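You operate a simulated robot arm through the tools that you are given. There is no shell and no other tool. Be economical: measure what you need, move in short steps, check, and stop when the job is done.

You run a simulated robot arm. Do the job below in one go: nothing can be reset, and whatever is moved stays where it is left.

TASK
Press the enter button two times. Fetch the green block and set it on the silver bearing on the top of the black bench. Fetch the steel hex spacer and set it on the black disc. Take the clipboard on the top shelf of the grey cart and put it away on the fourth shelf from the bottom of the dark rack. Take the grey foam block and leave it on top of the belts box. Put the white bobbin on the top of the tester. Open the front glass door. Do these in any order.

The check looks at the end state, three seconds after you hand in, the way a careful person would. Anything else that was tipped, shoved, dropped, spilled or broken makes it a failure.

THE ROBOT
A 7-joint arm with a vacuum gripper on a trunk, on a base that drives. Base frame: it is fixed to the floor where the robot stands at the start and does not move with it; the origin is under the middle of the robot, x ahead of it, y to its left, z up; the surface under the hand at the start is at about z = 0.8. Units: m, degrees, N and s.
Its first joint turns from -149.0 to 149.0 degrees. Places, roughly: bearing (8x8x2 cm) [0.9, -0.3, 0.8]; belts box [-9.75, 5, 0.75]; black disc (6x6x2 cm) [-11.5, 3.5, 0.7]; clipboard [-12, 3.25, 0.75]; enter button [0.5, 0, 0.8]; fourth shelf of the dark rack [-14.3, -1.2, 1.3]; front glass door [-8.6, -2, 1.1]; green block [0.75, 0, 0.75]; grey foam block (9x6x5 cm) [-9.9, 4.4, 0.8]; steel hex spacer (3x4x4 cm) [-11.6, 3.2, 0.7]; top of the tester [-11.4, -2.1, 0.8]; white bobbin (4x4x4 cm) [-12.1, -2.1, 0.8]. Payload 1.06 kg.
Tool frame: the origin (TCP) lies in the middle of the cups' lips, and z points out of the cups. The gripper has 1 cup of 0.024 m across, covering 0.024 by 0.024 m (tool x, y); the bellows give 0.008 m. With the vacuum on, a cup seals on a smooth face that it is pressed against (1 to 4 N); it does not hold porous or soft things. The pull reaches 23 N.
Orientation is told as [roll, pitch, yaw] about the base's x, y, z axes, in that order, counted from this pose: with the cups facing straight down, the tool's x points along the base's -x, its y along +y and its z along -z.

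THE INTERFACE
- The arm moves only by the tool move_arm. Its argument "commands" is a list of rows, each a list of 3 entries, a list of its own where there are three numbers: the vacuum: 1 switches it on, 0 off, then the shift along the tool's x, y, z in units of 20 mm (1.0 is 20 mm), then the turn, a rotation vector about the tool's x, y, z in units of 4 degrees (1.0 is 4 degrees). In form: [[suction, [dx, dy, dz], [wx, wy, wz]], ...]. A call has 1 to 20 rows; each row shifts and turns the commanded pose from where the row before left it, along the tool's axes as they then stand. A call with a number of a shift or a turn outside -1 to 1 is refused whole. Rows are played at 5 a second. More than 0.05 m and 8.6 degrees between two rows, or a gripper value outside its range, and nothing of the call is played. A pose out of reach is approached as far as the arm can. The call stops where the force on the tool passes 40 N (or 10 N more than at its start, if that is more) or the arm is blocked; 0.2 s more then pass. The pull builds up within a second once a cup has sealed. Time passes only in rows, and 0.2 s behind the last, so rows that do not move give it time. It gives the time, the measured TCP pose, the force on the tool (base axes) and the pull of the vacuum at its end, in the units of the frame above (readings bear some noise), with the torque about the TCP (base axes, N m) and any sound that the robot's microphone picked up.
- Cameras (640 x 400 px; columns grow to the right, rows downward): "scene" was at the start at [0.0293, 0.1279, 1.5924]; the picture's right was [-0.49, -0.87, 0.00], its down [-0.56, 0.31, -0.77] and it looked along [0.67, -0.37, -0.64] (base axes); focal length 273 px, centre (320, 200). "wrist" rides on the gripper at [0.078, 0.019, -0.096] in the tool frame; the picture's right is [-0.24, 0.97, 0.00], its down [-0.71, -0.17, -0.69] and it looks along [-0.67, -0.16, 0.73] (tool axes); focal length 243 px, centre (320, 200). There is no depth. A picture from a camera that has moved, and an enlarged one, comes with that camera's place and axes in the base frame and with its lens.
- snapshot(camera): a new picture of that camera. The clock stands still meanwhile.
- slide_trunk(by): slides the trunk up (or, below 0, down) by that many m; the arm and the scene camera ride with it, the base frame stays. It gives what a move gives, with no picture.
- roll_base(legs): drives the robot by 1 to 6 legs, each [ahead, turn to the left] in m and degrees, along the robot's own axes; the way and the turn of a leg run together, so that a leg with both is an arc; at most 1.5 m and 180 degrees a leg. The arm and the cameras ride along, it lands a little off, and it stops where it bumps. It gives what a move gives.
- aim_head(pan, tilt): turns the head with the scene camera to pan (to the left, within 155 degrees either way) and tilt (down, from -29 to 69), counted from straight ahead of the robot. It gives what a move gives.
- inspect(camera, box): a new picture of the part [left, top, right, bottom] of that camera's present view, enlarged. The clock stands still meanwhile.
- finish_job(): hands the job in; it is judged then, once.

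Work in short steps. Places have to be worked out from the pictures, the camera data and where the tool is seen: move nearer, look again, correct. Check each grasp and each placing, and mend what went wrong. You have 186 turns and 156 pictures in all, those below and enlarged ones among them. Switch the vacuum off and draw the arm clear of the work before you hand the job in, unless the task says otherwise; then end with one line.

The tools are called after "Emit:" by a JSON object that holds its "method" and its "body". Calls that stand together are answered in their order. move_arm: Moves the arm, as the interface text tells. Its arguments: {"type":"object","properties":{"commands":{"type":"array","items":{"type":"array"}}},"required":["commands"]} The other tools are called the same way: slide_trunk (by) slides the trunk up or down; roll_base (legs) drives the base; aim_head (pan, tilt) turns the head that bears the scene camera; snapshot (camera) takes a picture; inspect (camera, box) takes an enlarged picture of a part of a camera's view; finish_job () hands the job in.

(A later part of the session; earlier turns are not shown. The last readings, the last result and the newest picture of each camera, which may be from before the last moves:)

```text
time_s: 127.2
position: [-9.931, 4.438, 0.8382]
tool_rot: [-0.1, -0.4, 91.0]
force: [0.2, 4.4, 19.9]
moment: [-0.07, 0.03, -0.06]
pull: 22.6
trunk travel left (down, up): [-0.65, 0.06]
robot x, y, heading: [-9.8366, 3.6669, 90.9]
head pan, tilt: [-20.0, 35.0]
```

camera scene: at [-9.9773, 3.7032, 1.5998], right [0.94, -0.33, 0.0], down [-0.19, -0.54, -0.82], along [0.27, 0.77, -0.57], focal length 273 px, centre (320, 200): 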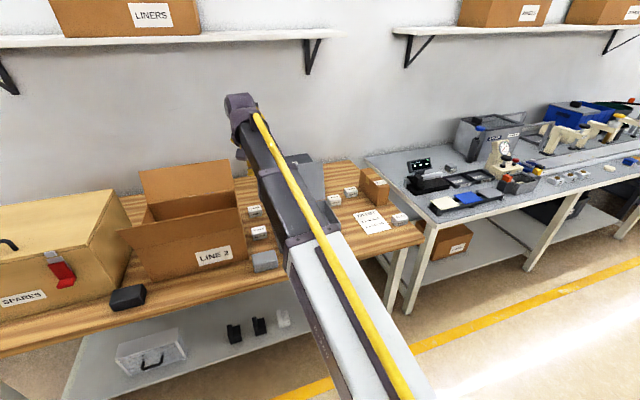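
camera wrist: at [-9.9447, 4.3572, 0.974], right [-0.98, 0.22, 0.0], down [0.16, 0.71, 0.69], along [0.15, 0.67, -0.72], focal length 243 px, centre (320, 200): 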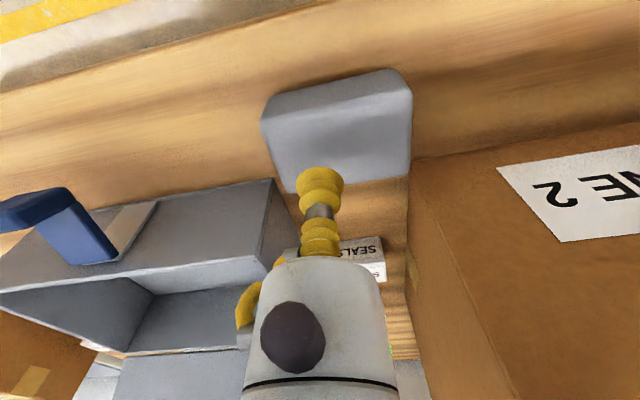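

It seals. Lift it to z ≈ 1.2.

Emit:
{"method": "move_arm", "body": {"commands": [[1, [0, 0, -0.3], [0, 0, 0]], [1, [0, 0, -0.5], [0, 0, 0]], [1, [0, 0, -1], [0, 0, 0]], [1, [0, 0, -1], [0, 0, 0]], [1, [0, 0, -1], [0, 0, 0]], [1, [0, 0, -1], [0, 0, 0]], [1, [0, 0, -1], [0, 0, 0]], [1, [0, 0, -1], [0, 0, 0]], [1, [0, 0, -1], [0, 0, 0]], [1, [0, 0, -1], [0, 0, 0]], [1, [0, 0, -1], [0, 0, 0]], [1, [0, 0, -1], [0, 0, 0]], [1, [0, 0, -1], [0, 0, 0]], [1, [0, 0, -1], [0, 0, 0]], [1, [0, 0, -1], [0, 0, 0]], [1, [0, 0, -1], [0, 0, 0]], [1, [0, 0, -1], [0, 0, 0]], [1, [0, 0, -1], [0, 0, 0]], [1, [0, 0, -1], [0, 0, 0]]]}}

Emit:
{"method": "aim_head", "body": {"pan": -5, "tilt": 30}}

Emit:
{"method": "snapshot", "body": {"camera": "scene"}}

Emit:
{"method": "snapshot", "body": {"camera": "wrist"}}

```text
time_s: 131.2
position: [-9.9325, 4.4346, 1.1941]
tool_rot: [-0.1, -0.4, 91.0]
force: [0.2, -0.8, -1.0]
moment: [-0.01, -0.01, -0.03]
pull: 22.7
trunk travel left (down, up): [-0.65, 0.06]
robot x, y, heading: [-9.8338, 3.6646, 90.8]
head pan, tilt: [-20.0, 35.0]
```

```text
time_s: 131.9
position: [-9.9323, 4.4347, 1.1943]
tool_rot: [-0.2, -0.4, 91.0]
force: [-0.1, 0.6, -0.5]
moment: [-0.02, 0.0, 0.01]
pull: 22.8
trunk travel left (down, up): [-0.65, 0.06]
robot x, y, heading: [-9.837, 3.6676, 90.5]
head pan, tilt: [-5.0, 30.0]
```

```text
121 pictures are left
camera scene: at [-9.9994, 3.71, 1.6076], right [1.0, -0.07, 0.0], down [-0.04, -0.5, -0.87], along [0.07, 0.86, -0.5], focal length 273 px, centre (320, 200)
```

scene: 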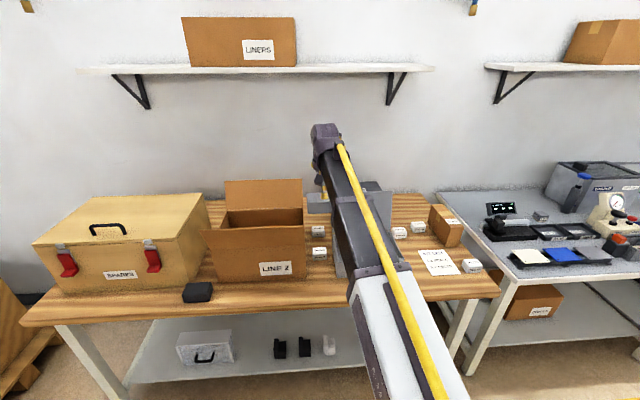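

```text
120 pictures are left
camera wrist: at [-9.9496, 4.3546, 1.2878], right [-0.98, 0.22, 0.0], down [0.16, 0.71, 0.69], along [0.15, 0.67, -0.72], focal length 243 px, centre (320, 200)
```

wrist: 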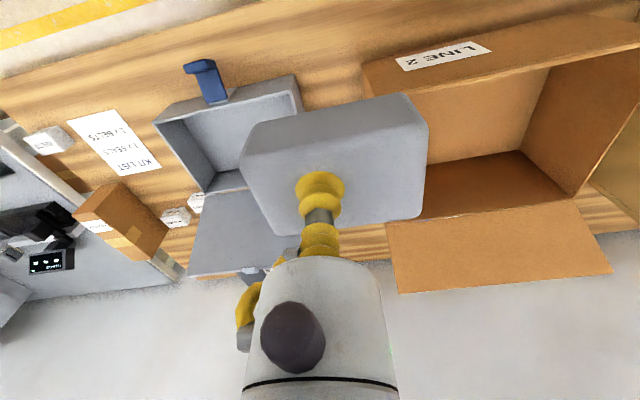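

Foam held. The belts box ("BELTS", dark lid) stands behind the grey case's upright lid, around (-9.75, 5.07), top ≈ 0.89. Shift the arm right to x ≈ -9.76 and drive closer.

Emit:
{"method": "move_arm", "body": {"commands": [[1, [0, -1, 0], [0, 0, 0]], [1, [0, -1, 0], [0, 0, 0]], [1, [0, -1, 0], [0, 0, 0]], [1, [0, -1, 0], [0, 0, 0]], [1, [0, -1, 0], [0, 0, 0]], [1, [0, -1, 0], [0, 0, 0]], [1, [0, -1, 0], [0, 0, 0]], [1, [0, -1, 0], [0, 0, 0]]]}}

Emit:
{"method": "roll_base", "body": {"legs": [[0.22, 0]]}}

Emit:
{"method": "aim_head", "body": {"pan": 20, "tilt": 65}}

Emit:
{"method": "snapshot", "body": {"camera": "scene"}}

Emit:
{"method": "snapshot", "body": {"camera": "wrist"}}

```text
time_s: 133.7
position: [-9.7714, 4.4387, 1.1937]
tool_rot: [-0.1, -0.4, 91.0]
force: [-0.9, 0.1, -1.2]
moment: [0.04, 0.03, -0.01]
pull: 22.7
trunk travel left (down, up): [-0.65, 0.06]
robot x, y, heading: [-9.8369, 3.6692, 90.7]
head pan, tilt: [-5.0, 30.0]
```

```text
time_s: 135.4
position: [-9.7756, 4.6585, 1.1943]
tool_rot: [0.0, -0.5, 91.1]
force: [-0.1, 0.0, -0.2]
moment: [0.0, -0.01, -0.01]
pull: 23.1
trunk travel left (down, up): [-0.65, 0.06]
robot x, y, heading: [-9.8413, 3.8882, 90.7]
head pan, tilt: [-5.0, 30.0]
```

```text
time_s: 136.4
position: [-9.7751, 4.6588, 1.1948]
tool_rot: [-0.1, -0.4, 91.1]
force: [0.5, 0.0, -1.0]
moment: [-0.01, 0.01, -0.05]
pull: 22.7
trunk travel left (down, up): [-0.65, 0.06]
robot x, y, heading: [-9.8396, 3.8878, 90.5]
head pan, tilt: [20.0, 65.0]
```

```text
119 pictures are left
camera scene: at [-10.0307, 3.8952, 1.56], right [0.93, 0.35, 0.0], down [0.32, -0.85, -0.42], along [-0.15, 0.4, -0.91], focal length 273 px, centre (320, 200)
```

scene: 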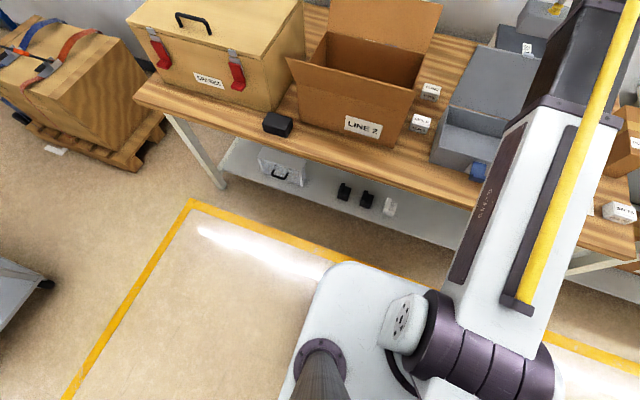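

```text
118 pictures are left
camera wrist: at [-9.7935, 4.5775, 1.2882], right [-0.98, 0.22, 0.0], down [0.16, 0.71, 0.69], along [0.15, 0.67, -0.72], focal length 243 px, centre (320, 200)
```

wrist: 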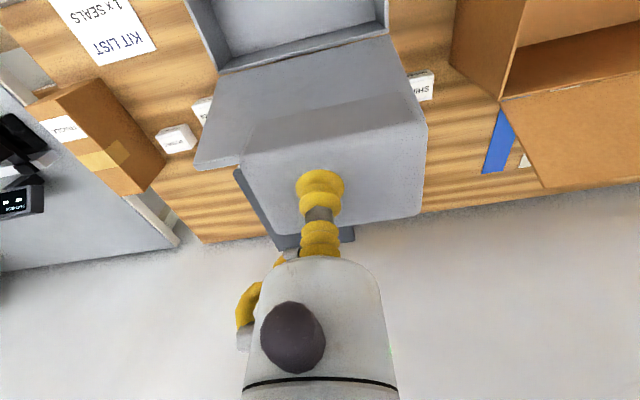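

Base front has ~0.18 m to the table. Look at the belts box with a raised head angle.

Emit:
{"method": "aim_head", "body": {"pan": 15, "tilt": 42}}

Emit:
{"method": "inspect", "body": {"camera": "scene", "box": [340, 80, 560, 240]}}

```text
time_s: 137.3
position: [-9.7769, 4.6564, 1.1933]
tool_rot: [-0.2, -0.4, 91.1]
force: [0.2, 0.1, -0.2]
moment: [-0.02, -0.04, 0.01]
pull: 22.6
trunk travel left (down, up): [-0.65, 0.06]
robot x, y, heading: [-9.84, 3.8888, 90.8]
head pan, tilt: [15.0, 42.0]
```

```text
2.50 times, centred on (450, 160) of scene
camera zoom: at [-10.0319, 3.9188, 1.5893], right [0.96, 0.27, 0.0], down [0.18, -0.64, -0.74], along [-0.2, 0.71, -0.67], focal length 683 px, centre (-5, 300)
```

zoom: 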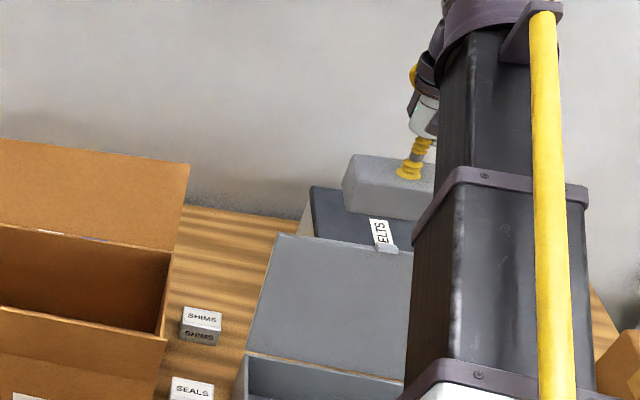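

Triangulating: the belts box lid is about x -9.775…-9.585, y 4.80…5.03, z ≈ 0.945. Drive 8 cm closer and move the arm over its centre.

Emit:
{"method": "roll_base", "body": {"legs": [[0.08, 0]]}}

Emit:
{"method": "move_arm", "body": {"commands": [[1, [-0.9, -0.6, 0], [0, 0, 0]], [1, [-0.9, -0.6, 0], [0, 0, 0]], [1, [-0.9, -0.6, 0], [0, 0, 0]], [1, [-0.9, -0.6, 0], [0, 0, 0]], [1, [-0.9, -0.6, 0], [0, 0, 0]], [1, [-0.9, -0.6, 0], [0, 0, 0]], [1, [-0.9, -0.6, 0], [0, 0, 0]], [1, [-0.9, -0.6, 0], [0, 0, 0]]]}}

Emit:
{"method": "snapshot", "body": {"camera": "wrist"}}

Emit:
{"method": "snapshot", "body": {"camera": "scene"}}

```text
time_s: 138.3
position: [-9.7778, 4.7392, 1.1934]
tool_rot: [-0.2, -0.4, 91.1]
force: [-0.3, -0.1, -0.6]
moment: [-0.03, -0.02, 0.01]
pull: 23.1
trunk travel left (down, up): [-0.65, 0.06]
robot x, y, heading: [-9.8385, 3.9658, 91.0]
head pan, tilt: [15.0, 42.0]
```

```text
time_s: 140.2
position: [-9.6848, 4.884, 1.1957]
tool_rot: [-0.1, -0.4, 91.2]
force: [0.1, -0.1, -0.4]
moment: [0.01, 0.0, 0.02]
pull: 23.3
trunk travel left (down, up): [-0.65, 0.06]
robot x, y, heading: [-9.8439, 3.9646, 91.0]
head pan, tilt: [15.0, 42.0]
```

```text
116 pictures are left
camera wrist: at [-9.7018, 4.8045, 1.2894], right [-0.98, 0.22, 0.0], down [0.16, 0.71, 0.69], along [0.15, 0.67, -0.72], focal length 243 px, centre (320, 200)
```

wrist: 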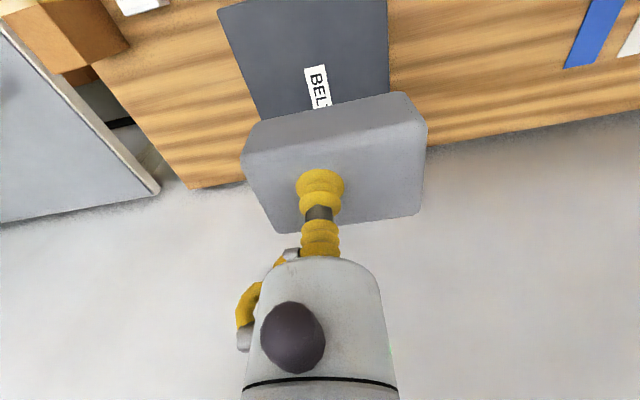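

```text
115 pictures are left
camera scene: at [-10.0331, 3.999, 1.5894], right [0.96, 0.27, 0.0], down [0.18, -0.64, -0.74], along [-0.2, 0.71, -0.67], focal length 273 px, centre (320, 200)
```

scene: 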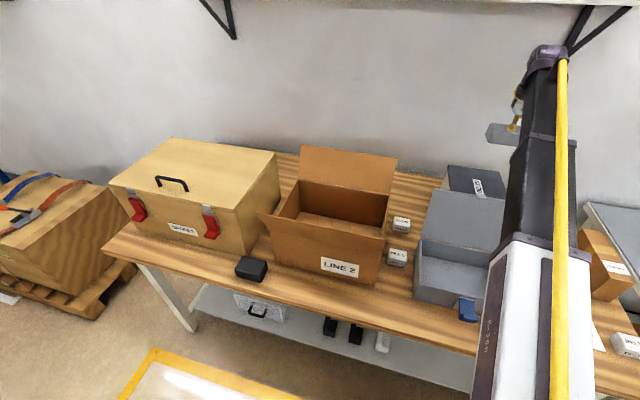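

Lid centre ≈ (-9.678, 4.92). Adjust and lower towards it.

Emit:
{"method": "move_arm", "body": {"commands": [[1, [-0.85, -0.45, 0], [0, 0, 0]], [1, [-0.8, -0.4, 0], [0, 0, 0]], [1, [0, 0, 1], [0, 0, 0]], [1, [0, 0, 1], [0, 0, 0]], [1, [0, 0, 1], [0, 0, 0]], [1, [0, 0, 1], [0, 0, 0]], [1, [0, 0, 1], [0, 0, 0]], [1, [0, 0, 1], [0, 0, 0]], [1, [0, 0, 1], [0, 0, 0]]]}}

Emit:
{"method": "snapshot", "body": {"camera": "wrist"}}

Emit:
{"method": "inspect", "body": {"camera": "scene", "box": [400, 80, 600, 280]}}

```text
time_s: 142.2
position: [-9.6681, 4.9184, 1.0555]
tool_rot: [-0.1, -0.4, 91.2]
force: [-0.1, -0.1, -0.9]
moment: [0.01, 0.01, -0.01]
pull: 23.0
trunk travel left (down, up): [-0.65, 0.06]
robot x, y, heading: [-9.8382, 3.9655, 90.9]
head pan, tilt: [15.0, 42.0]
```

```text
114 pictures are left
camera wrist: at [-9.6855, 4.8388, 1.1494], right [-0.98, 0.22, 0.0], down [0.16, 0.71, 0.69], along [0.15, 0.67, -0.72], focal length 243 px, centre (320, 200)
```

wrist: 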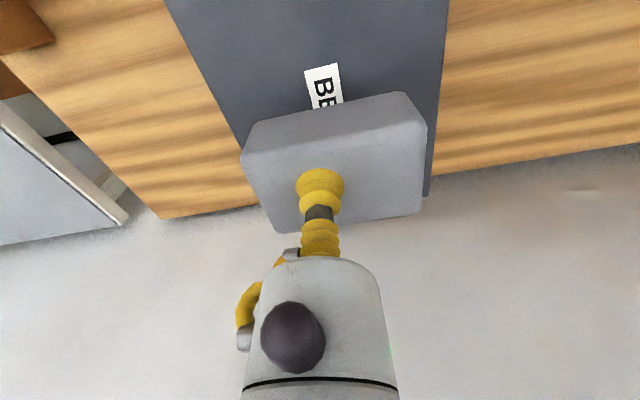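

```text
2.00 times, centred on (500, 180) of scene
camera zoom: at [-10.0331, 3.9989, 1.5894], right [0.96, 0.27, 0.0], down [0.18, -0.64, -0.74], along [-0.2, 0.71, -0.67], focal length 546 px, centre (-40, 240)
```

zoom: 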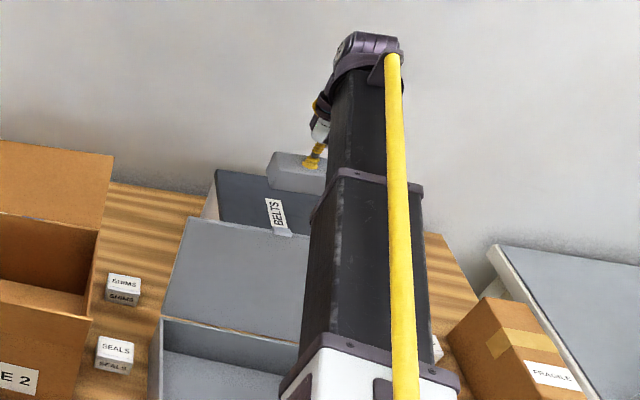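

Looking good. Lower gradually until contact.

Emit:
{"method": "move_arm", "body": {"commands": [[1, [0, 0, 0.5], [0, 0, 0]], [1, [0, 0, 0.5], [0, 0, 0]], [1, [0, 0, 0.4], [0, 0, 0]], [1, [0, 0, 0.3], [0, 0, 0]], [1, [0, 0, 0.2], [0, 0, 0]]]}}

```text
time_s: 143.3
position: [-9.6681, 4.9199, 1.0181]
tool_rot: [-0.1, -0.4, 91.2]
force: [0.4, 0.2, -1.1]
moment: [0.01, 0.04, 0.02]
pull: 23.1
trunk travel left (down, up): [-0.65, 0.06]
robot x, y, heading: [-9.8424, 3.9702, 90.8]
head pan, tilt: [15.0, 42.0]
```

Emit:
{"method": "move_arm", "body": {"commands": [[1, [0, 0, 0.2], [0, 0, 0]], [1, [0, 0, 0.2], [0, 0, 0]], [1, [0, 0, 0.2], [0, 0, 0]]]}}

Emit:
{"method": "snapshot", "body": {"camera": "wrist"}}

```text
time_s: 144.2
position: [-9.668, 4.9176, 1.0059]
tool_rot: [-0.1, -0.4, 91.2]
force: [-0.1, 0.0, 0.2]
moment: [0.04, -0.04, 0.01]
pull: 22.9
trunk travel left (down, up): [-0.65, 0.06]
robot x, y, heading: [-9.8436, 3.97, 91.1]
head pan, tilt: [15.0, 42.0]
```

```text
112 pictures are left
camera wrist: at [-9.6854, 4.8383, 1.0994], right [-0.98, 0.22, 0.0], down [0.16, 0.71, 0.69], along [0.15, 0.67, -0.72], focal length 243 px, centre (320, 200)
```

wrist: 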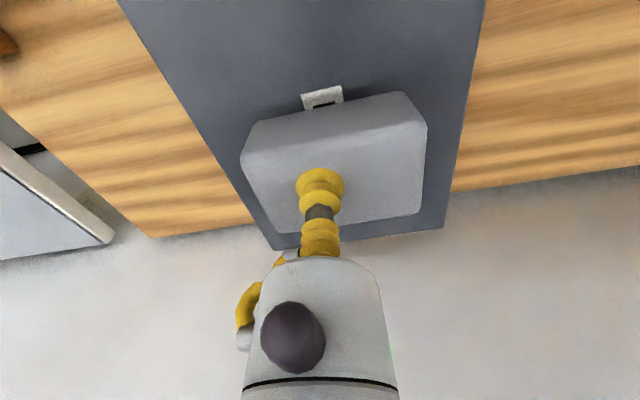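

Foam is over the lid. Continue down.

Emit:
{"method": "move_arm", "body": {"commands": [[1, [0, 0, 0.2], [0, 0, 0]], [1, [0, 0, 0.2], [0, 0, 0]], [1, [0, 0, 0.2], [0, 0, 0]]]}}

```text
time_s: 144.9
position: [-9.6682, 4.9189, 0.9938]
tool_rot: [-0.1, -0.3, 91.3]
force: [-0.9, -0.4, 0.3]
moment: [-0.01, 0.01, 0.0]
pull: 23.0
trunk travel left (down, up): [-0.65, 0.06]
robot x, y, heading: [-9.8414, 3.9677, 90.7]
head pan, tilt: [15.0, 42.0]
```

Emit:
{"method": "move_arm", "body": {"commands": [[1, [0, 0, 0.15], [0, 0, 0]], [1, [0, 0, 0.15], [0, 0, 0]], [1, [0, 0, 0.15], [0, 0, 0]]]}}

Emit:
{"method": "inspect", "body": {"camera": "scene", "box": [420, 100, 580, 220]}}

```text
time_s: 145.8
position: [-9.6677, 4.9189, 0.9839]
tool_rot: [-0.1, -0.4, 91.3]
force: [0.0, 0.3, -0.2]
moment: [0.02, 0.0, 0.02]
pull: 23.0
trunk travel left (down, up): [-0.65, 0.06]
robot x, y, heading: [-9.8412, 3.966, 90.9]
head pan, tilt: [15.0, 42.0]
```

```text
3.33 times, centred on (500, 160) of scene
camera zoom: at [-10.0331, 3.9989, 1.5894], right [0.96, 0.27, 0.0], down [0.18, -0.64, -0.74], along [-0.2, 0.71, -0.67], focal length 910 px, centre (-280, 333)
```

zoom: 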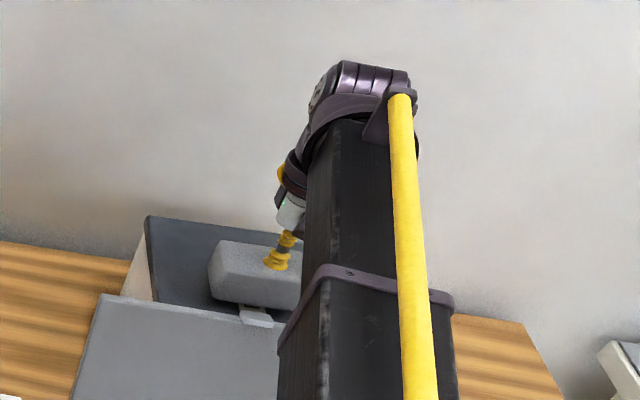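

Still no contact; keep going.

Emit:
{"method": "move_arm", "body": {"commands": [[1, [0, 0, 0.15], [0, 0, 0]], [1, [0, 0, 0.15], [0, 0, 0]], [1, [0, 0, 0.15], [0, 0, 0]]]}}

```text
time_s: 146.6
position: [-9.6686, 4.9195, 0.9757]
tool_rot: [-0.1, -0.4, 91.2]
force: [-0.5, -0.5, 0.9]
moment: [0.01, -0.01, 0.01]
pull: 23.0
trunk travel left (down, up): [-0.65, 0.06]
robot x, y, heading: [-9.8389, 3.966, 90.9]
head pan, tilt: [15.0, 42.0]
```

Emit:
{"method": "move_arm", "body": {"commands": [[1, [0, 0, 0.15], [0, 0, 0]], [1, [0, 0, 0.15], [0, 0, 0]]]}}

Emit:
{"method": "snapshot", "body": {"camera": "wrist"}}

```text
time_s: 147.2
position: [-9.6694, 4.9192, 0.9706]
tool_rot: [-0.2, -0.7, 91.3]
force: [0.4, 4.7, 18.9]
moment: [-0.06, 0.01, -0.03]
pull: 23.0
trunk travel left (down, up): [-0.65, 0.06]
robot x, y, heading: [-9.8452, 3.9658, 90.6]
head pan, tilt: [15.0, 42.0]
```

```text
110 pictures are left
camera wrist: at [-9.6856, 4.8381, 1.066], right [-0.98, 0.22, 0.0], down [0.16, 0.7, 0.69], along [0.15, 0.68, -0.72], focal length 243 px, centre (320, 200)
```

wrist: 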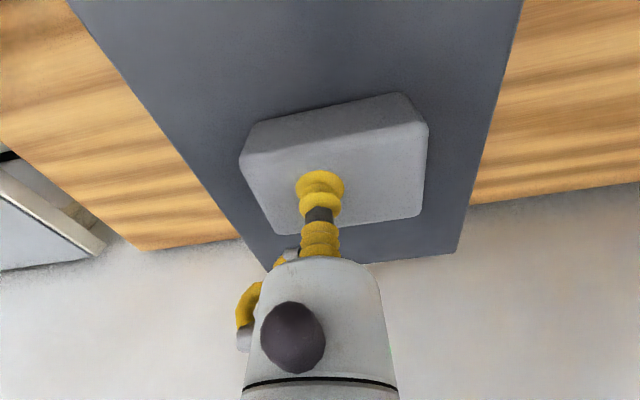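

Contact on the lid (19 N). Ease off, release, and raise.

Emit:
{"method": "move_arm", "body": {"commands": [[1, [0, 0, -0.15], [0, 0, 0]], [0, [0, 0, 0], [0, 0, 0]], [0, [0, 0, 0], [0, 0, 0]], [0, [0, 0, 0], [0, 0, 0]], [0, [0, 0, 0], [0, 0, 0]], [0, [0, 0, -0.1], [0, 0, 0]], [0, [0, 0, -0.3], [0, 0, 0]], [0, [0, 0, -1], [0, 0, 0]], [0, [0, 0, -1], [0, 0, 0]], [0, [0, 0, -1], [0, 0, 0]], [0, [0, 0, -1], [0, 0, 0]], [0, [0, 0, -1], [0, 0, 0]], [0, [0, 0, -1], [0, 0, 0]], [0, [0, 0, -1], [0, 0, 0]], [0, [0, 0, -1], [0, 0, 0]], [0, [0, 0, -1], [0, 0, 0]], [0, [0, 0, -1], [0, 0, 0]], [0, [0, 0, -1], [0, 0, 0]]]}}

Emit:
{"method": "snapshot", "body": {"camera": "wrist"}}

```text
time_s: 150.9
position: [-9.668, 4.9163, 1.2011]
tool_rot: [-0.2, -0.3, 91.3]
force: [0.0, 0.5, -0.6]
moment: [0.03, 0.01, 0.04]
pull: 0.0
trunk travel left (down, up): [-0.65, 0.06]
robot x, y, heading: [-9.8422, 3.9671, 90.9]
head pan, tilt: [15.0, 42.0]
```

```text
109 pictures are left
camera wrist: at [-9.6855, 4.8367, 1.2949], right [-0.98, 0.22, 0.0], down [0.16, 0.71, 0.69], along [0.15, 0.67, -0.72], focal length 243 px, centre (320, 200)
```

wrist: 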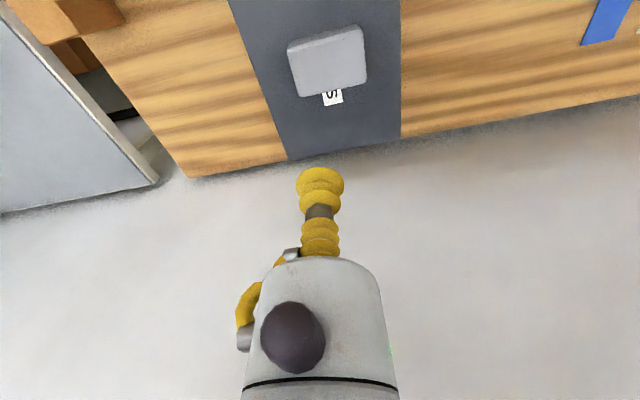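

Foam is on the belts box. Back away, retract the arm, and turn towards the grey cart.

Emit:
{"method": "roll_base", "body": {"legs": [[-0.65, 0]]}}

Emit:
{"method": "move_arm", "body": {"commands": [[0, [1, 0.55, 0], [0, 0, 0]], [0, [1, 0.55, 0], [0, 0, 0]], [0, [1, 0.55, 0], [0, 0, 0]], [0, [1, 0.55, 0], [0, 0, 0]], [0, [1, 0.55, 0], [0, 0, 0]], [0, [1, 0.55, 0], [0, 0, 0]], [0, [1, 0.55, 0], [0, 0, 0]], [0, [1, 0.55, 0], [0, 0, 0]], [0, [1, 0.55, 0], [0, 0, 0]], [0, [1, 0.55, 0], [0, 0, 0]], [0, [1, 0.55, 0], [0, 0, 0]], [0, [1, 0.55, 0], [0, 0, 0]], [0, [1, 0.55, 0], [0, 0, 0]], [0, [1, 0.55, 0], [0, 0, 0]], [0, [1, 0.55, 0], [0, 0, 0]], [0, [1, 0.55, 0], [0, 0, 0]]]}}

Emit:
{"method": "roll_base", "body": {"legs": [[0, 89], [0.5, 0]]}}

Emit:
{"method": "aim_head", "body": {"pan": 8, "tilt": 28}}

Emit:
{"method": "snapshot", "body": {"camera": "scene"}}

```text
time_s: 154.6
position: [-9.657, 4.268, 1.2007]
tool_rot: [-0.1, -0.4, 91.2]
force: [0.3, -0.1, 0.3]
moment: [0.04, 0.01, 0.01]
pull: 0.0
trunk travel left (down, up): [-0.65, 0.06]
robot x, y, heading: [-9.83, 3.3168, 90.7]
head pan, tilt: [15.0, 42.0]
```

```text
time_s: 158.0
position: [-9.8283, 3.944, 1.1968]
tool_rot: [-0.1, -0.4, 91.2]
force: [0.3, -1.5, 0.2]
moment: [0.0, 0.04, 0.01]
pull: 0.1
trunk travel left (down, up): [-0.65, 0.06]
robot x, y, heading: [-9.8299, 3.317, 90.9]
head pan, tilt: [15.0, 42.0]
```

```text
time_s: 164.7
position: [-10.9589, 3.3372, 1.199]
tool_rot: [-0.2, -0.4, -180.0]
force: [0.0, 0.3, -0.7]
moment: [-0.04, 0.0, 0.0]
pull: 0.0
trunk travel left (down, up): [-0.65, 0.06]
robot x, y, heading: [-10.3329, 3.3225, 179.6]
head pan, tilt: [15.0, 42.0]
```

```text
time_s: 165.4
position: [-10.958, 3.3371, 1.1969]
tool_rot: [-0.1, -0.4, -180.0]
force: [-0.1, -0.4, -0.4]
moment: [0.01, 0.0, 0.02]
pull: 0.0
trunk travel left (down, up): [-0.65, 0.06]
robot x, y, heading: [-10.3349, 3.3254, 179.6]
head pan, tilt: [8.0, 28.0]
```

```text
108 pictures are left
camera scene: at [-10.3783, 3.1393, 1.6108], right [-0.13, 0.99, 0.0], down [0.47, 0.06, -0.88], along [-0.87, -0.12, -0.47], focal length 273 px, centre (320, 200)
```

scene: 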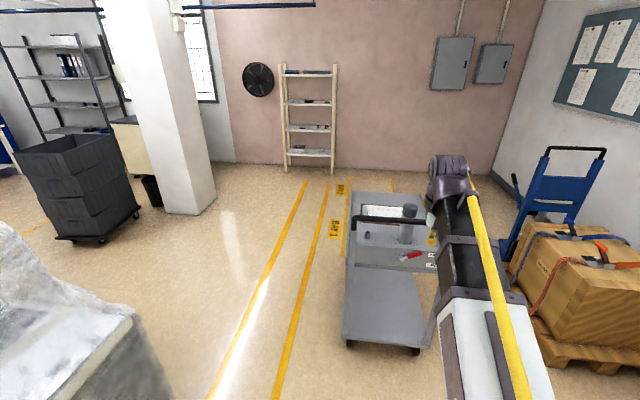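

Zoom on the cart.

Emit:
{"method": "inspect", "body": {"camera": "scene", "box": [330, 170, 450, 280]}}

Emit:
{"method": "inspect", "body": {"camera": "wrist", "box": [120, 100, 520, 400]}}

Emit:
{"method": "inspect", "body": {"camera": "scene", "box": [0, 20, 140, 140]}}

```text
3.64 times, centred on (390, 225) of scene
camera zoom: at [-10.3783, 3.1393, 1.6108], right [-0.13, 0.99, 0.0], down [0.47, 0.06, -0.88], along [-0.87, -0.12, -0.47], focal length 993 px, centre (66, 109)
```

zoom: 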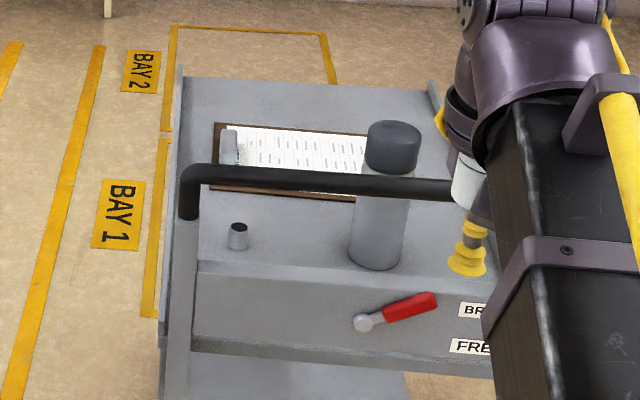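

```text
1.33 times, centred on (320, 250) of wrist
camera zoom: at [-10.8791, 3.3177, 1.2919], right [-0.24, -0.97, 0.0], down [-0.7, 0.17, 0.69], along [-0.67, 0.16, -0.72], focal length 324 px, centre (320, 133)
```

zoom: 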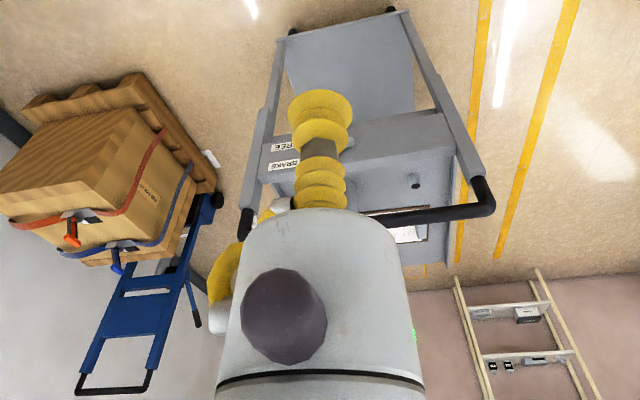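

```text
3.33 times, centred on (70, 80) of scene
camera zoom: at [-10.3783, 3.1393, 1.6108], right [-0.13, 0.99, 0.0], down [0.47, 0.06, -0.88], along [-0.87, -0.12, -0.47], focal length 910 px, centre (1153, 600)
```

zoom: 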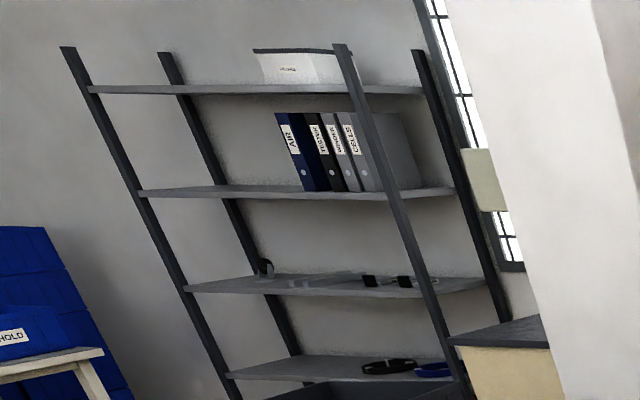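

The handle bar is on the near side at z ≈ 0.96, so working from the cart's left side (y ≈ 2.6) would be cleaner. Check the clearance to the wrapped machine.

Emit:
{"method": "aim_head", "body": {"pan": 45, "tilt": 40}}

Emit:
{"method": "snapshot", "body": {"camera": "scene"}}

```text
time_s: 166.5
position: [-10.9595, 3.3368, 1.1986]
tool_rot: [-0.1, -0.4, -180.0]
force: [0.2, -0.3, -0.3]
moment: [-0.03, -0.02, 0.02]
pull: 0.1
trunk travel left (down, up): [-0.65, 0.06]
robot x, y, heading: [-10.3312, 3.3215, 179.7]
head pan, tilt: [45.0, 40.0]
```

```text
104 pictures are left
camera scene: at [-10.3484, 3.0918, 1.5923], right [-0.7, 0.71, 0.0], down [0.46, 0.45, -0.77], along [-0.54, -0.54, -0.64], focal length 273 px, centre (320, 200)
```

scene: 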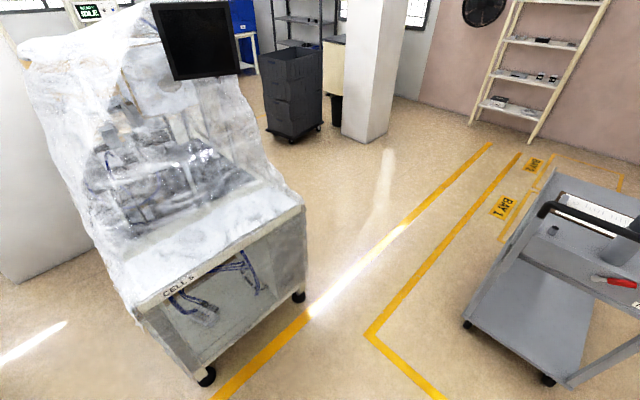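

There's a 0.89 m diagonal gap between the machine corner (-10.9, 2.42) and the cart corner (-11.45, 3.12). Drive through its middle, then turn to face the cart's side.

Emit:
{"method": "roll_base", "body": {"legs": [[0.13, 0], [0, 38.3], [1.5, 0], [0.1, 0], [0, -128]]}}

Emit:
{"method": "aim_head", "body": {"pan": 0, "tilt": 45}}

Emit:
{"method": "snapshot", "body": {"camera": "scene"}}

Emit:
{"method": "snapshot", "body": {"camera": "wrist"}}

```text
time_s: 182.6
position: [-11.6821, 2.9728, 1.1979]
tool_rot: [0.0, -0.4, 89.0]
force: [1.1, 0.1, 0.7]
moment: [0.0, -0.01, 0.03]
pull: 0.0
trunk travel left (down, up): [-0.65, 0.06]
robot x, y, heading: [-11.7077, 2.3486, 88.7]
head pan, tilt: [45.0, 40.0]
```

```text
time_s: 183.7
position: [-11.6821, 2.9717, 1.1975]
tool_rot: [-0.1, -0.4, 88.9]
force: [0.0, 0.1, -0.3]
moment: [0.01, 0.0, 0.04]
pull: 0.0
trunk travel left (down, up): [-0.65, 0.06]
robot x, y, heading: [-11.7065, 2.3451, 88.9]
head pan, tilt: [0.0, 45.0]
```

```text
103 pictures are left
camera scene: at [-11.8773, 2.3855, 1.585], right [1.0, -0.02, 0.0], down [-0.01, -0.71, -0.71], along [0.01, 0.71, -0.71], focal length 273 px, centre (320, 200)
```

scene: 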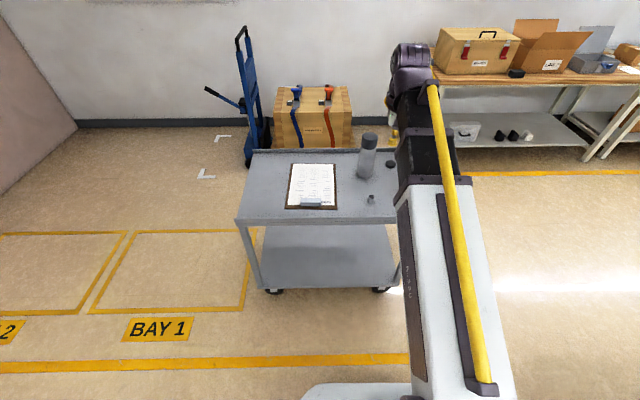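

```text
102 pictures are left
camera wrist: at [-11.7024, 2.8927, 1.2919], right [-0.97, 0.25, 0.0], down [0.18, 0.7, 0.69], along [0.17, 0.67, -0.72], focal length 243 px, centre (320, 200)
```

wrist: 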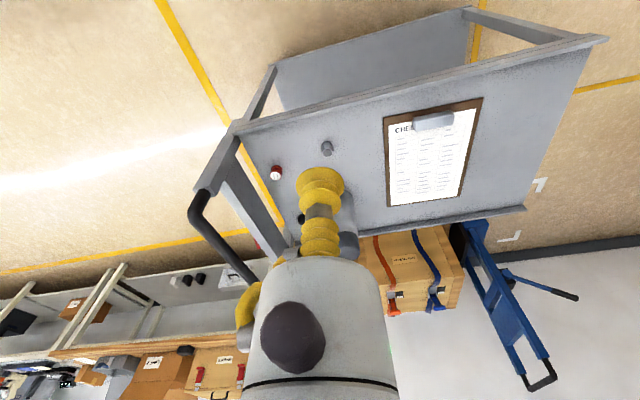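

Cart in view: spacer ≈ (-11.635, 3.245), disc ≈ (-11.50, 3.53), clipboard ≈ (-11.90, 3.37). Drive 25 cm closer and lower the trunk a bit.

Emit:
{"method": "roll_base", "body": {"legs": [[0.24, 0]]}}

Emit:
{"method": "move_arm", "body": {"commands": [[0, [0, -0.5, 1], [0, 0, 0]], [0, [0, -0.5, 1], [0, 0, 0]], [0, [0, -0.5, 1], [0, 0, 0]], [0, [0, 0, 1], [0, 0, 0]], [0, [0, 0, 1], [0, 0, 0]], [0, [0, 0, 1], [0, 0, 0]], [0, [0, 0, 1], [0, 0, 0]], [0, [0, 0, 1], [0, 0, 0]], [0, [0, 0, 1], [0, 0, 0]]]}}

Emit:
{"method": "snapshot", "body": {"camera": "wrist"}}

Emit:
{"method": "snapshot", "body": {"camera": "scene"}}

```text
time_s: 185.5
position: [-11.6763, 3.2116, 1.1978]
tool_rot: [-0.1, -0.4, 89.0]
force: [0.3, -0.2, 0.5]
moment: [-0.03, -0.01, -0.02]
pull: 0.0
trunk travel left (down, up): [-0.65, 0.06]
robot x, y, heading: [-11.7046, 2.5859, 88.8]
head pan, tilt: [0.0, 45.0]
```

```text
time_s: 187.5
position: [-11.6461, 3.2123, 1.0183]
tool_rot: [-0.2, -0.4, 89.1]
force: [0.1, 0.1, 0.4]
moment: [-0.02, 0.03, 0.03]
pull: 0.1
trunk travel left (down, up): [-0.65, 0.06]
robot x, y, heading: [-11.7035, 2.5858, 88.8]
head pan, tilt: [0.0, 45.0]
```

```text
101 pictures are left
camera wrist: at [-11.6656, 3.1324, 1.1119], right [-0.97, 0.25, 0.0], down [0.18, 0.7, 0.69], along [0.17, 0.67, -0.72], focal length 243 px, centre (320, 200)
```

wrist: 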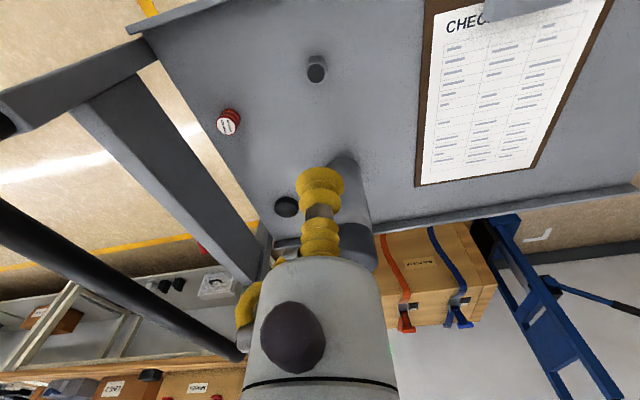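

```text
100 pictures are left
camera scene: at [-11.8719, 2.6246, 1.5851], right [1.0, -0.02, 0.0], down [-0.02, -0.71, -0.71], along [0.02, 0.71, -0.71], focal length 273 px, centre (320, 200)
```

scene: 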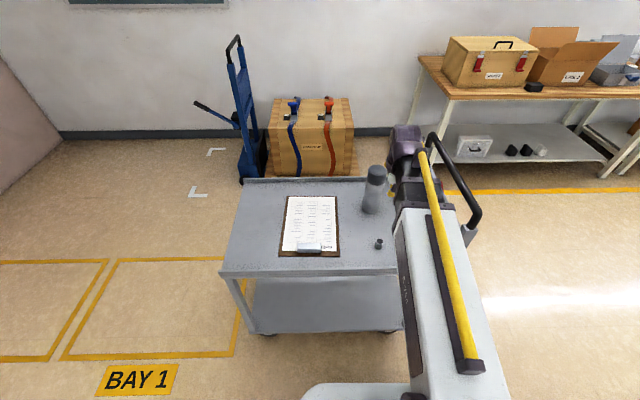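

Zoom on the spacer and the disc.

Emit:
{"method": "inspect", "body": {"camera": "wrist", "box": [270, 40, 360, 100]}}

Emit:
{"method": "inspect", "body": {"camera": "wrist", "box": [200, 90, 400, 240]}}

```text
6.67 times, centred on (315, 70) of wrist
camera zoom: at [-11.6656, 3.1324, 1.1119], right [-0.97, 0.25, 0.0], down [0.18, 0.7, 0.69], along [0.17, 0.67, -0.72], focal length 1618 px, centre (353, 1067)
```

zoom: 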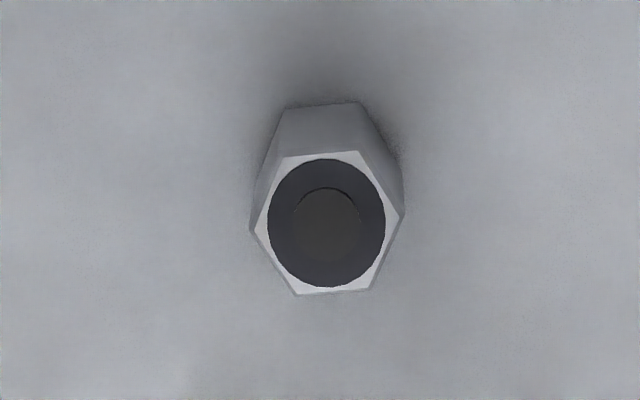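

```text
2.67 times, centred on (300, 165) of wrist
camera zoom: at [-11.6656, 3.1324, 1.1119], right [-0.97, 0.25, 0.0], down [0.18, 0.7, 0.69], along [0.17, 0.67, -0.72], focal length 647 px, centre (373, 293)
```

zoom: 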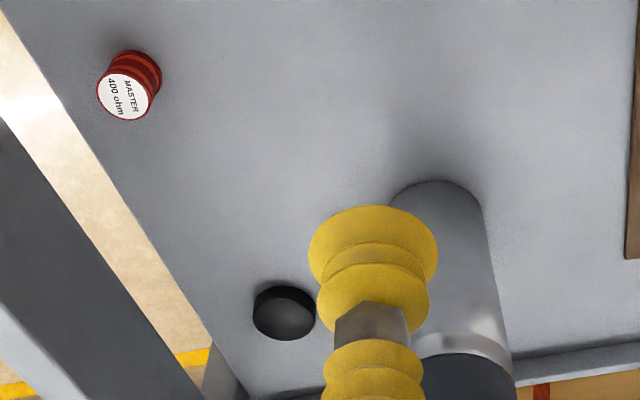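

The spacer's top shows a dark annulus that seems near-flush; I'll try the top. Its top centre is ≈ (-11.633, 3.239, 0.735). Move over it and descend with vacuum on.

Emit:
{"method": "move_arm", "body": {"commands": [[1, [-0.65, -0.33, 0], [0, 0, 0]], [1, [-0.65, -0.33, 0], [0, 0, 0]], [1, [0, 0, 1], [0, 0, 0]], [1, [0, 0, 1], [0, 0, 0]], [1, [0, 0, 1], [0, 0, 0]], [1, [0, 0, 1], [0, 0, 0]], [1, [0, 0, 1], [0, 0, 0]], [1, [0, 0, 1], [0, 0, 0]], [1, [0, 0, 1], [0, 0, 0]], [1, [0, 0, 1], [0, 0, 0]], [1, [0, 0, 1], [0, 0, 0]], [1, [0, 0, 1], [0, 0, 0]], [1, [0, 0, 1], [0, 0, 0]]]}}

Emit:
{"method": "inspect", "body": {"camera": "wrist", "box": [220, 60, 420, 220]}}

```text
time_s: 190.3
position: [-11.6313, 3.2389, 0.7976]
tool_rot: [-0.1, -0.4, 89.0]
force: [0.2, -0.2, 0.1]
moment: [-0.02, 0.0, 0.02]
pull: 0.0
trunk travel left (down, up): [-0.65, 0.06]
robot x, y, heading: [-11.7015, 2.5862, 88.7]
head pan, tilt: [0.0, 45.0]
```

```text
2.50 times, centred on (320, 140) of wrist
camera zoom: at [-11.6516, 3.1599, 0.8915], right [-0.97, 0.25, 0.0], down [0.18, 0.7, 0.69], along [0.17, 0.67, -0.72], focal length 606 px, centre (320, 350)
```

zoom: 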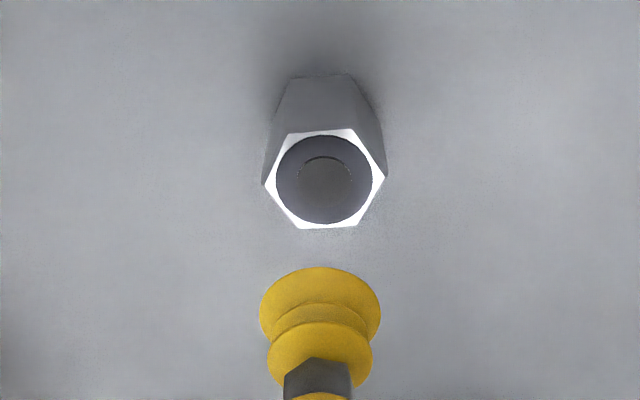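

Aligned. Descend to contact in fine steps.

Emit:
{"method": "move_arm", "body": {"commands": [[1, [0, 0, 1], [0, 0, 0]], [1, [-0.1, 0, 1], [0, 0, 0]], [1, [0, 0, 0.3], [0, 0, 0]], [1, [0, 0, 0.3], [0, 0, 0]], [1, [0, 0, 0.15], [0, 0, 0]], [1, [0, 0, 0.15], [0, 0, 0]]]}}

```text
time_s: 191.7
position: [-11.6305, 3.2433, 0.7435]
tool_rot: [-0.2, -1.1, 88.9]
force: [0.3, 4.4, 23.0]
moment: [-0.15, 0.03, -0.05]
pull: 0.0
trunk travel left (down, up): [-0.65, 0.06]
robot x, y, heading: [-11.7015, 2.5863, 88.8]
head pan, tilt: [0.0, 45.0]
stopped in row 6: the force on the tool passed its limit at 43 N (the readings are from after the stop); the commanded pose is now the measured one
```

Contact at ≈ 0.747 but no seal. Back off to a light contact and wait.

Emit:
{"method": "move_arm", "body": {"commands": [[1, [0, 0, -0.15], [0, 0, 0]], [1, [0, 0, -0.1], [0, 0, 0]], [1, [0, 0, 0], [0, 0, 0]], [1, [0, 0, 0], [0, 0, 0]], [1, [0, 0, 0], [0, 0, 0]]]}}

Emit:
{"method": "inspect", "body": {"camera": "wrist", "box": [220, 60, 420, 220]}}

```text
time_s: 192.9
position: [-11.6313, 3.2425, 0.748]
tool_rot: [-0.3, -0.9, 88.9]
force: [0.8, -0.1, 5.1]
moment: [0.01, 0.0, -0.02]
pull: 0.1
trunk travel left (down, up): [-0.65, 0.06]
robot x, y, heading: [-11.7009, 2.5823, 88.7]
head pan, tilt: [0.0, 45.0]
```

```text
2.50 times, centred on (320, 140) of wrist
camera zoom: at [-11.6515, 3.163, 0.8412], right [-0.97, 0.25, 0.0], down [0.18, 0.7, 0.69], along [0.18, 0.67, -0.72], focal length 606 px, centre (320, 350)
```

zoom: 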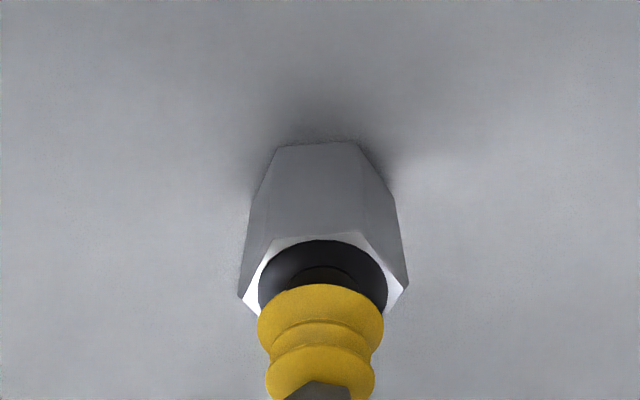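

The actual contact height (0.748) means the true centre is (-11.634, 3.235): I was 8 mm off, with the lip overhanging. Lift, correct and retry gently.

Emit:
{"method": "move_arm", "body": {"commands": [[1, [0, 0, -0.8], [0, 0, 0]], [1, [0.37, 0.12, 0], [-0.17, -0.06, 0]], [1, [0, 0, 0], [0, 0, 0]]]}}

Emit:
{"method": "inspect", "body": {"camera": "wrist", "box": [220, 60, 420, 220]}}

```text
time_s: 193.7
position: [-11.6345, 3.2347, 0.7628]
tool_rot: [0.5, -1.0, 89.0]
force: [-0.2, -0.9, 0.7]
moment: [0.0, 0.03, 0.0]
pull: 0.2
trunk travel left (down, up): [-0.65, 0.06]
robot x, y, heading: [-11.699, 2.5818, 88.8]
head pan, tilt: [0.0, 45.0]
```

```text
2.50 times, centred on (320, 140) of wrist
camera zoom: at [-11.6532, 3.1551, 0.8568], right [-0.97, 0.25, 0.01], down [0.19, 0.69, 0.7], along [0.17, 0.68, -0.72], focal length 606 px, centre (320, 350)
```

zoom: 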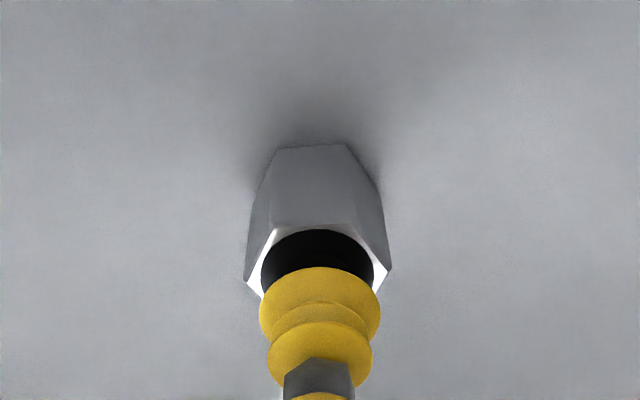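

Fix the small tilt and descend gently.

Emit:
{"method": "move_arm", "body": {"commands": [[1, [0, 0, 0], [0.12, 0.22, 0]], [1, [0, 0, 0.25], [0, 0, 0]], [1, [0, 0, 0.25], [0, 0, 0]], [1, [0, 0, 0.12], [0, 0, 0]], [1, [0, 0, 0.12], [0, 0, 0]], [1, [0, 0, 0], [0, 0, 0]], [1, [0, 0, 0], [0, 0, 0]]]}}

```text
time_s: 195.3
position: [-11.6329, 3.236, 0.7488]
tool_rot: [0.0, -0.1, 89.1]
force: [-0.6, 4.2, 14.9]
moment: [-0.11, -0.05, 0.0]
pull: 22.7
trunk travel left (down, up): [-0.65, 0.06]
robot x, y, heading: [-11.7026, 2.5859, 88.7]
head pan, tilt: [0.0, 45.0]
```

Sealed (22.7 N). Lift, go right to x ≈ -11.50, then out to the disc at (-11.50, 3.50), avoiding the bottle.

Emit:
{"method": "move_arm", "body": {"commands": [[1, [0, 0, -0.4], [0, 0, 0]], [1, [0, 0, -0.6], [0, 0, 0]], [1, [0, 0, -1], [0, 0, 0]], [1, [0, 0, -1], [0, 0, 0]], [1, [0, 0, -1], [0, 0, 0]], [1, [0, 0, -1], [0, 0, 0]], [1, [0, 0, -1], [0, 0, 0]], [1, [0, 0, -1], [0, 0, 0]], [1, [0, 0, -1], [0, 0, 0]], [1, [0, 0, -1], [0, 0, 0]], [1, [0, 0, -1], [0, 0, 0]], [1, [0, -1, 0], [0, 0, 0]], [1, [0, -1, 0], [0, 0, 0]], [1, [0, -1, 0], [0, 0, 0]], [1, [0, -1, 0], [0, 0, 0]], [1, [0, -1, 0], [0, 0, 0]], [1, [0, -1, 0], [0, 0, 0]], [1, [0, -0.6, 0], [0, 0, 0]]]}}

Emit:
{"method": "snapshot", "body": {"camera": "wrist"}}

Emit:
{"method": "snapshot", "body": {"camera": "scene"}}

```text
time_s: 199.1
position: [-11.5006, 3.2338, 0.9479]
tool_rot: [-0.1, -0.2, 89.0]
force: [0.4, 0.5, -1.0]
moment: [-0.02, 0.02, -0.01]
pull: 22.7
trunk travel left (down, up): [-0.65, 0.06]
robot x, y, heading: [-11.7028, 2.5833, 89.1]
head pan, tilt: [0.0, 45.0]
```

```text
94 pictures are left
camera wrist: at [-11.5213, 3.1544, 1.0428], right [-0.97, 0.25, 0.0], down [0.18, 0.7, 0.69], along [0.17, 0.66, -0.73], focal length 243 px, centre (320, 200)
```

wrist: 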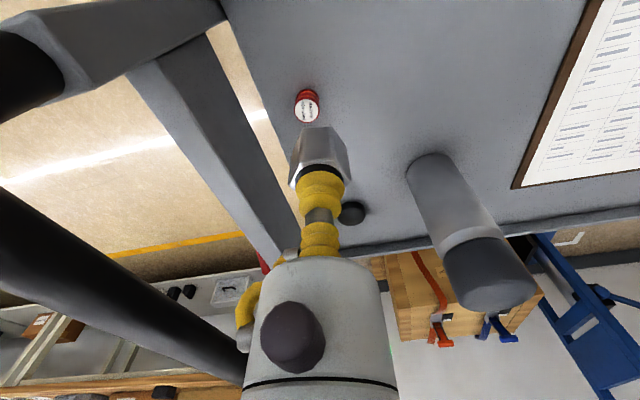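

```text
93 pictures are left
camera scene: at [-11.8718, 2.6249, 1.585], right [1.0, -0.02, 0.0], down [-0.02, -0.71, -0.71], along [0.02, 0.71, -0.71], focal length 273 px, centre (320, 200)
```

scene: 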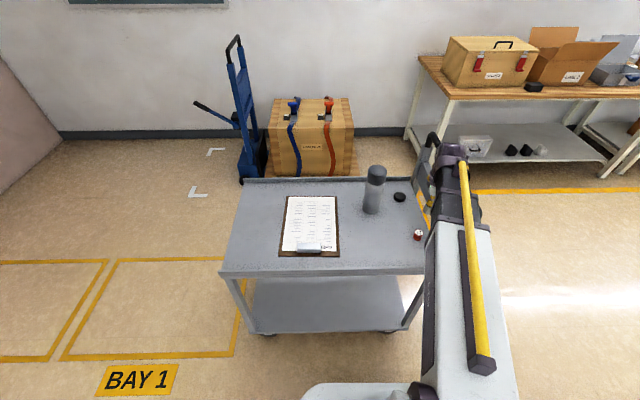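

Disc confirmed at ≈ (-11.496, 3.489). Extend +y by 0.255 m at this height and look.

Emit:
{"method": "move_arm", "body": {"commands": [[1, [-1, -0.02, 0], [0, 0, 0]], [1, [-1, -0.02, 0], [0, 0, 0]], [1, [-1, -0.02, 0], [0, 0, 0]], [1, [-1, -0.02, 0], [0, 0, 0]], [1, [-1, -0.02, 0], [0, 0, 0]], [1, [-1, -0.02, 0], [0, 0, 0]], [1, [-1, -0.02, 0], [0, 0, 0]], [1, [-1, -0.02, 0], [0, 0, 0]], [1, [-1, -0.02, 0], [0, 0, 0]], [1, [-1, -0.02, 0], [0, 0, 0]], [1, [-1, -0.02, 0], [0, 0, 0]], [1, [-1, -0.02, 0], [0, 0, 0]], [1, [-0.8, -0.02, 0], [0, 0, 0]]]}}

Emit:
{"method": "snapshot", "body": {"camera": "wrist"}}

Emit:
{"method": "inspect", "body": {"camera": "scene", "box": [340, 100, 500, 240]}}

```text
time_s: 201.9
position: [-11.4912, 3.4895, 0.9483]
tool_rot: [0.0, -0.1, 88.9]
force: [-0.1, -0.5, -1.0]
moment: [0.0, 0.01, -0.02]
pull: 22.4
trunk travel left (down, up): [-0.65, 0.06]
robot x, y, heading: [-11.7042, 2.5838, 89.0]
head pan, tilt: [0.0, 45.0]
```

```text
92 pictures are left
camera wrist: at [-11.5118, 3.4108, 1.0425], right [-0.97, 0.25, 0.0], down [0.18, 0.7, 0.69], along [0.17, 0.66, -0.73], focal length 243 px, centre (320, 200)
```

wrist: 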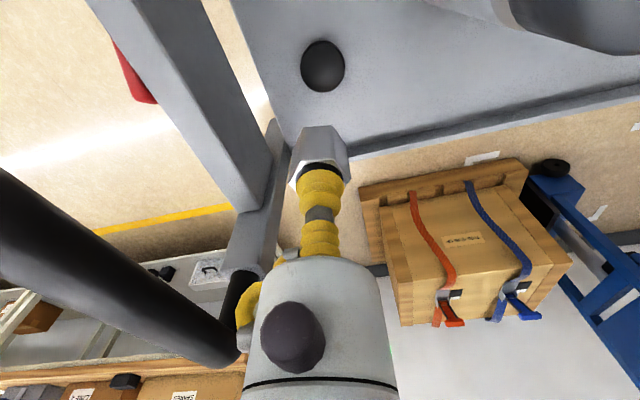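

```text
2.86 times, centred on (420, 170) of scene
camera zoom: at [-11.8718, 2.625, 1.585], right [1.0, -0.02, 0.0], down [-0.02, -0.71, -0.71], along [0.02, 0.71, -0.71], focal length 780 px, centre (34, 286)
```

zoom: 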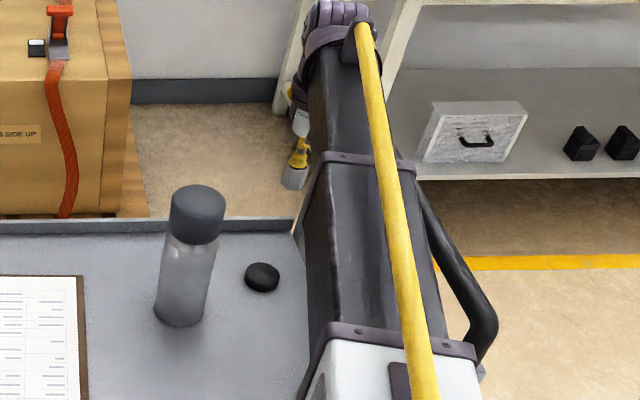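

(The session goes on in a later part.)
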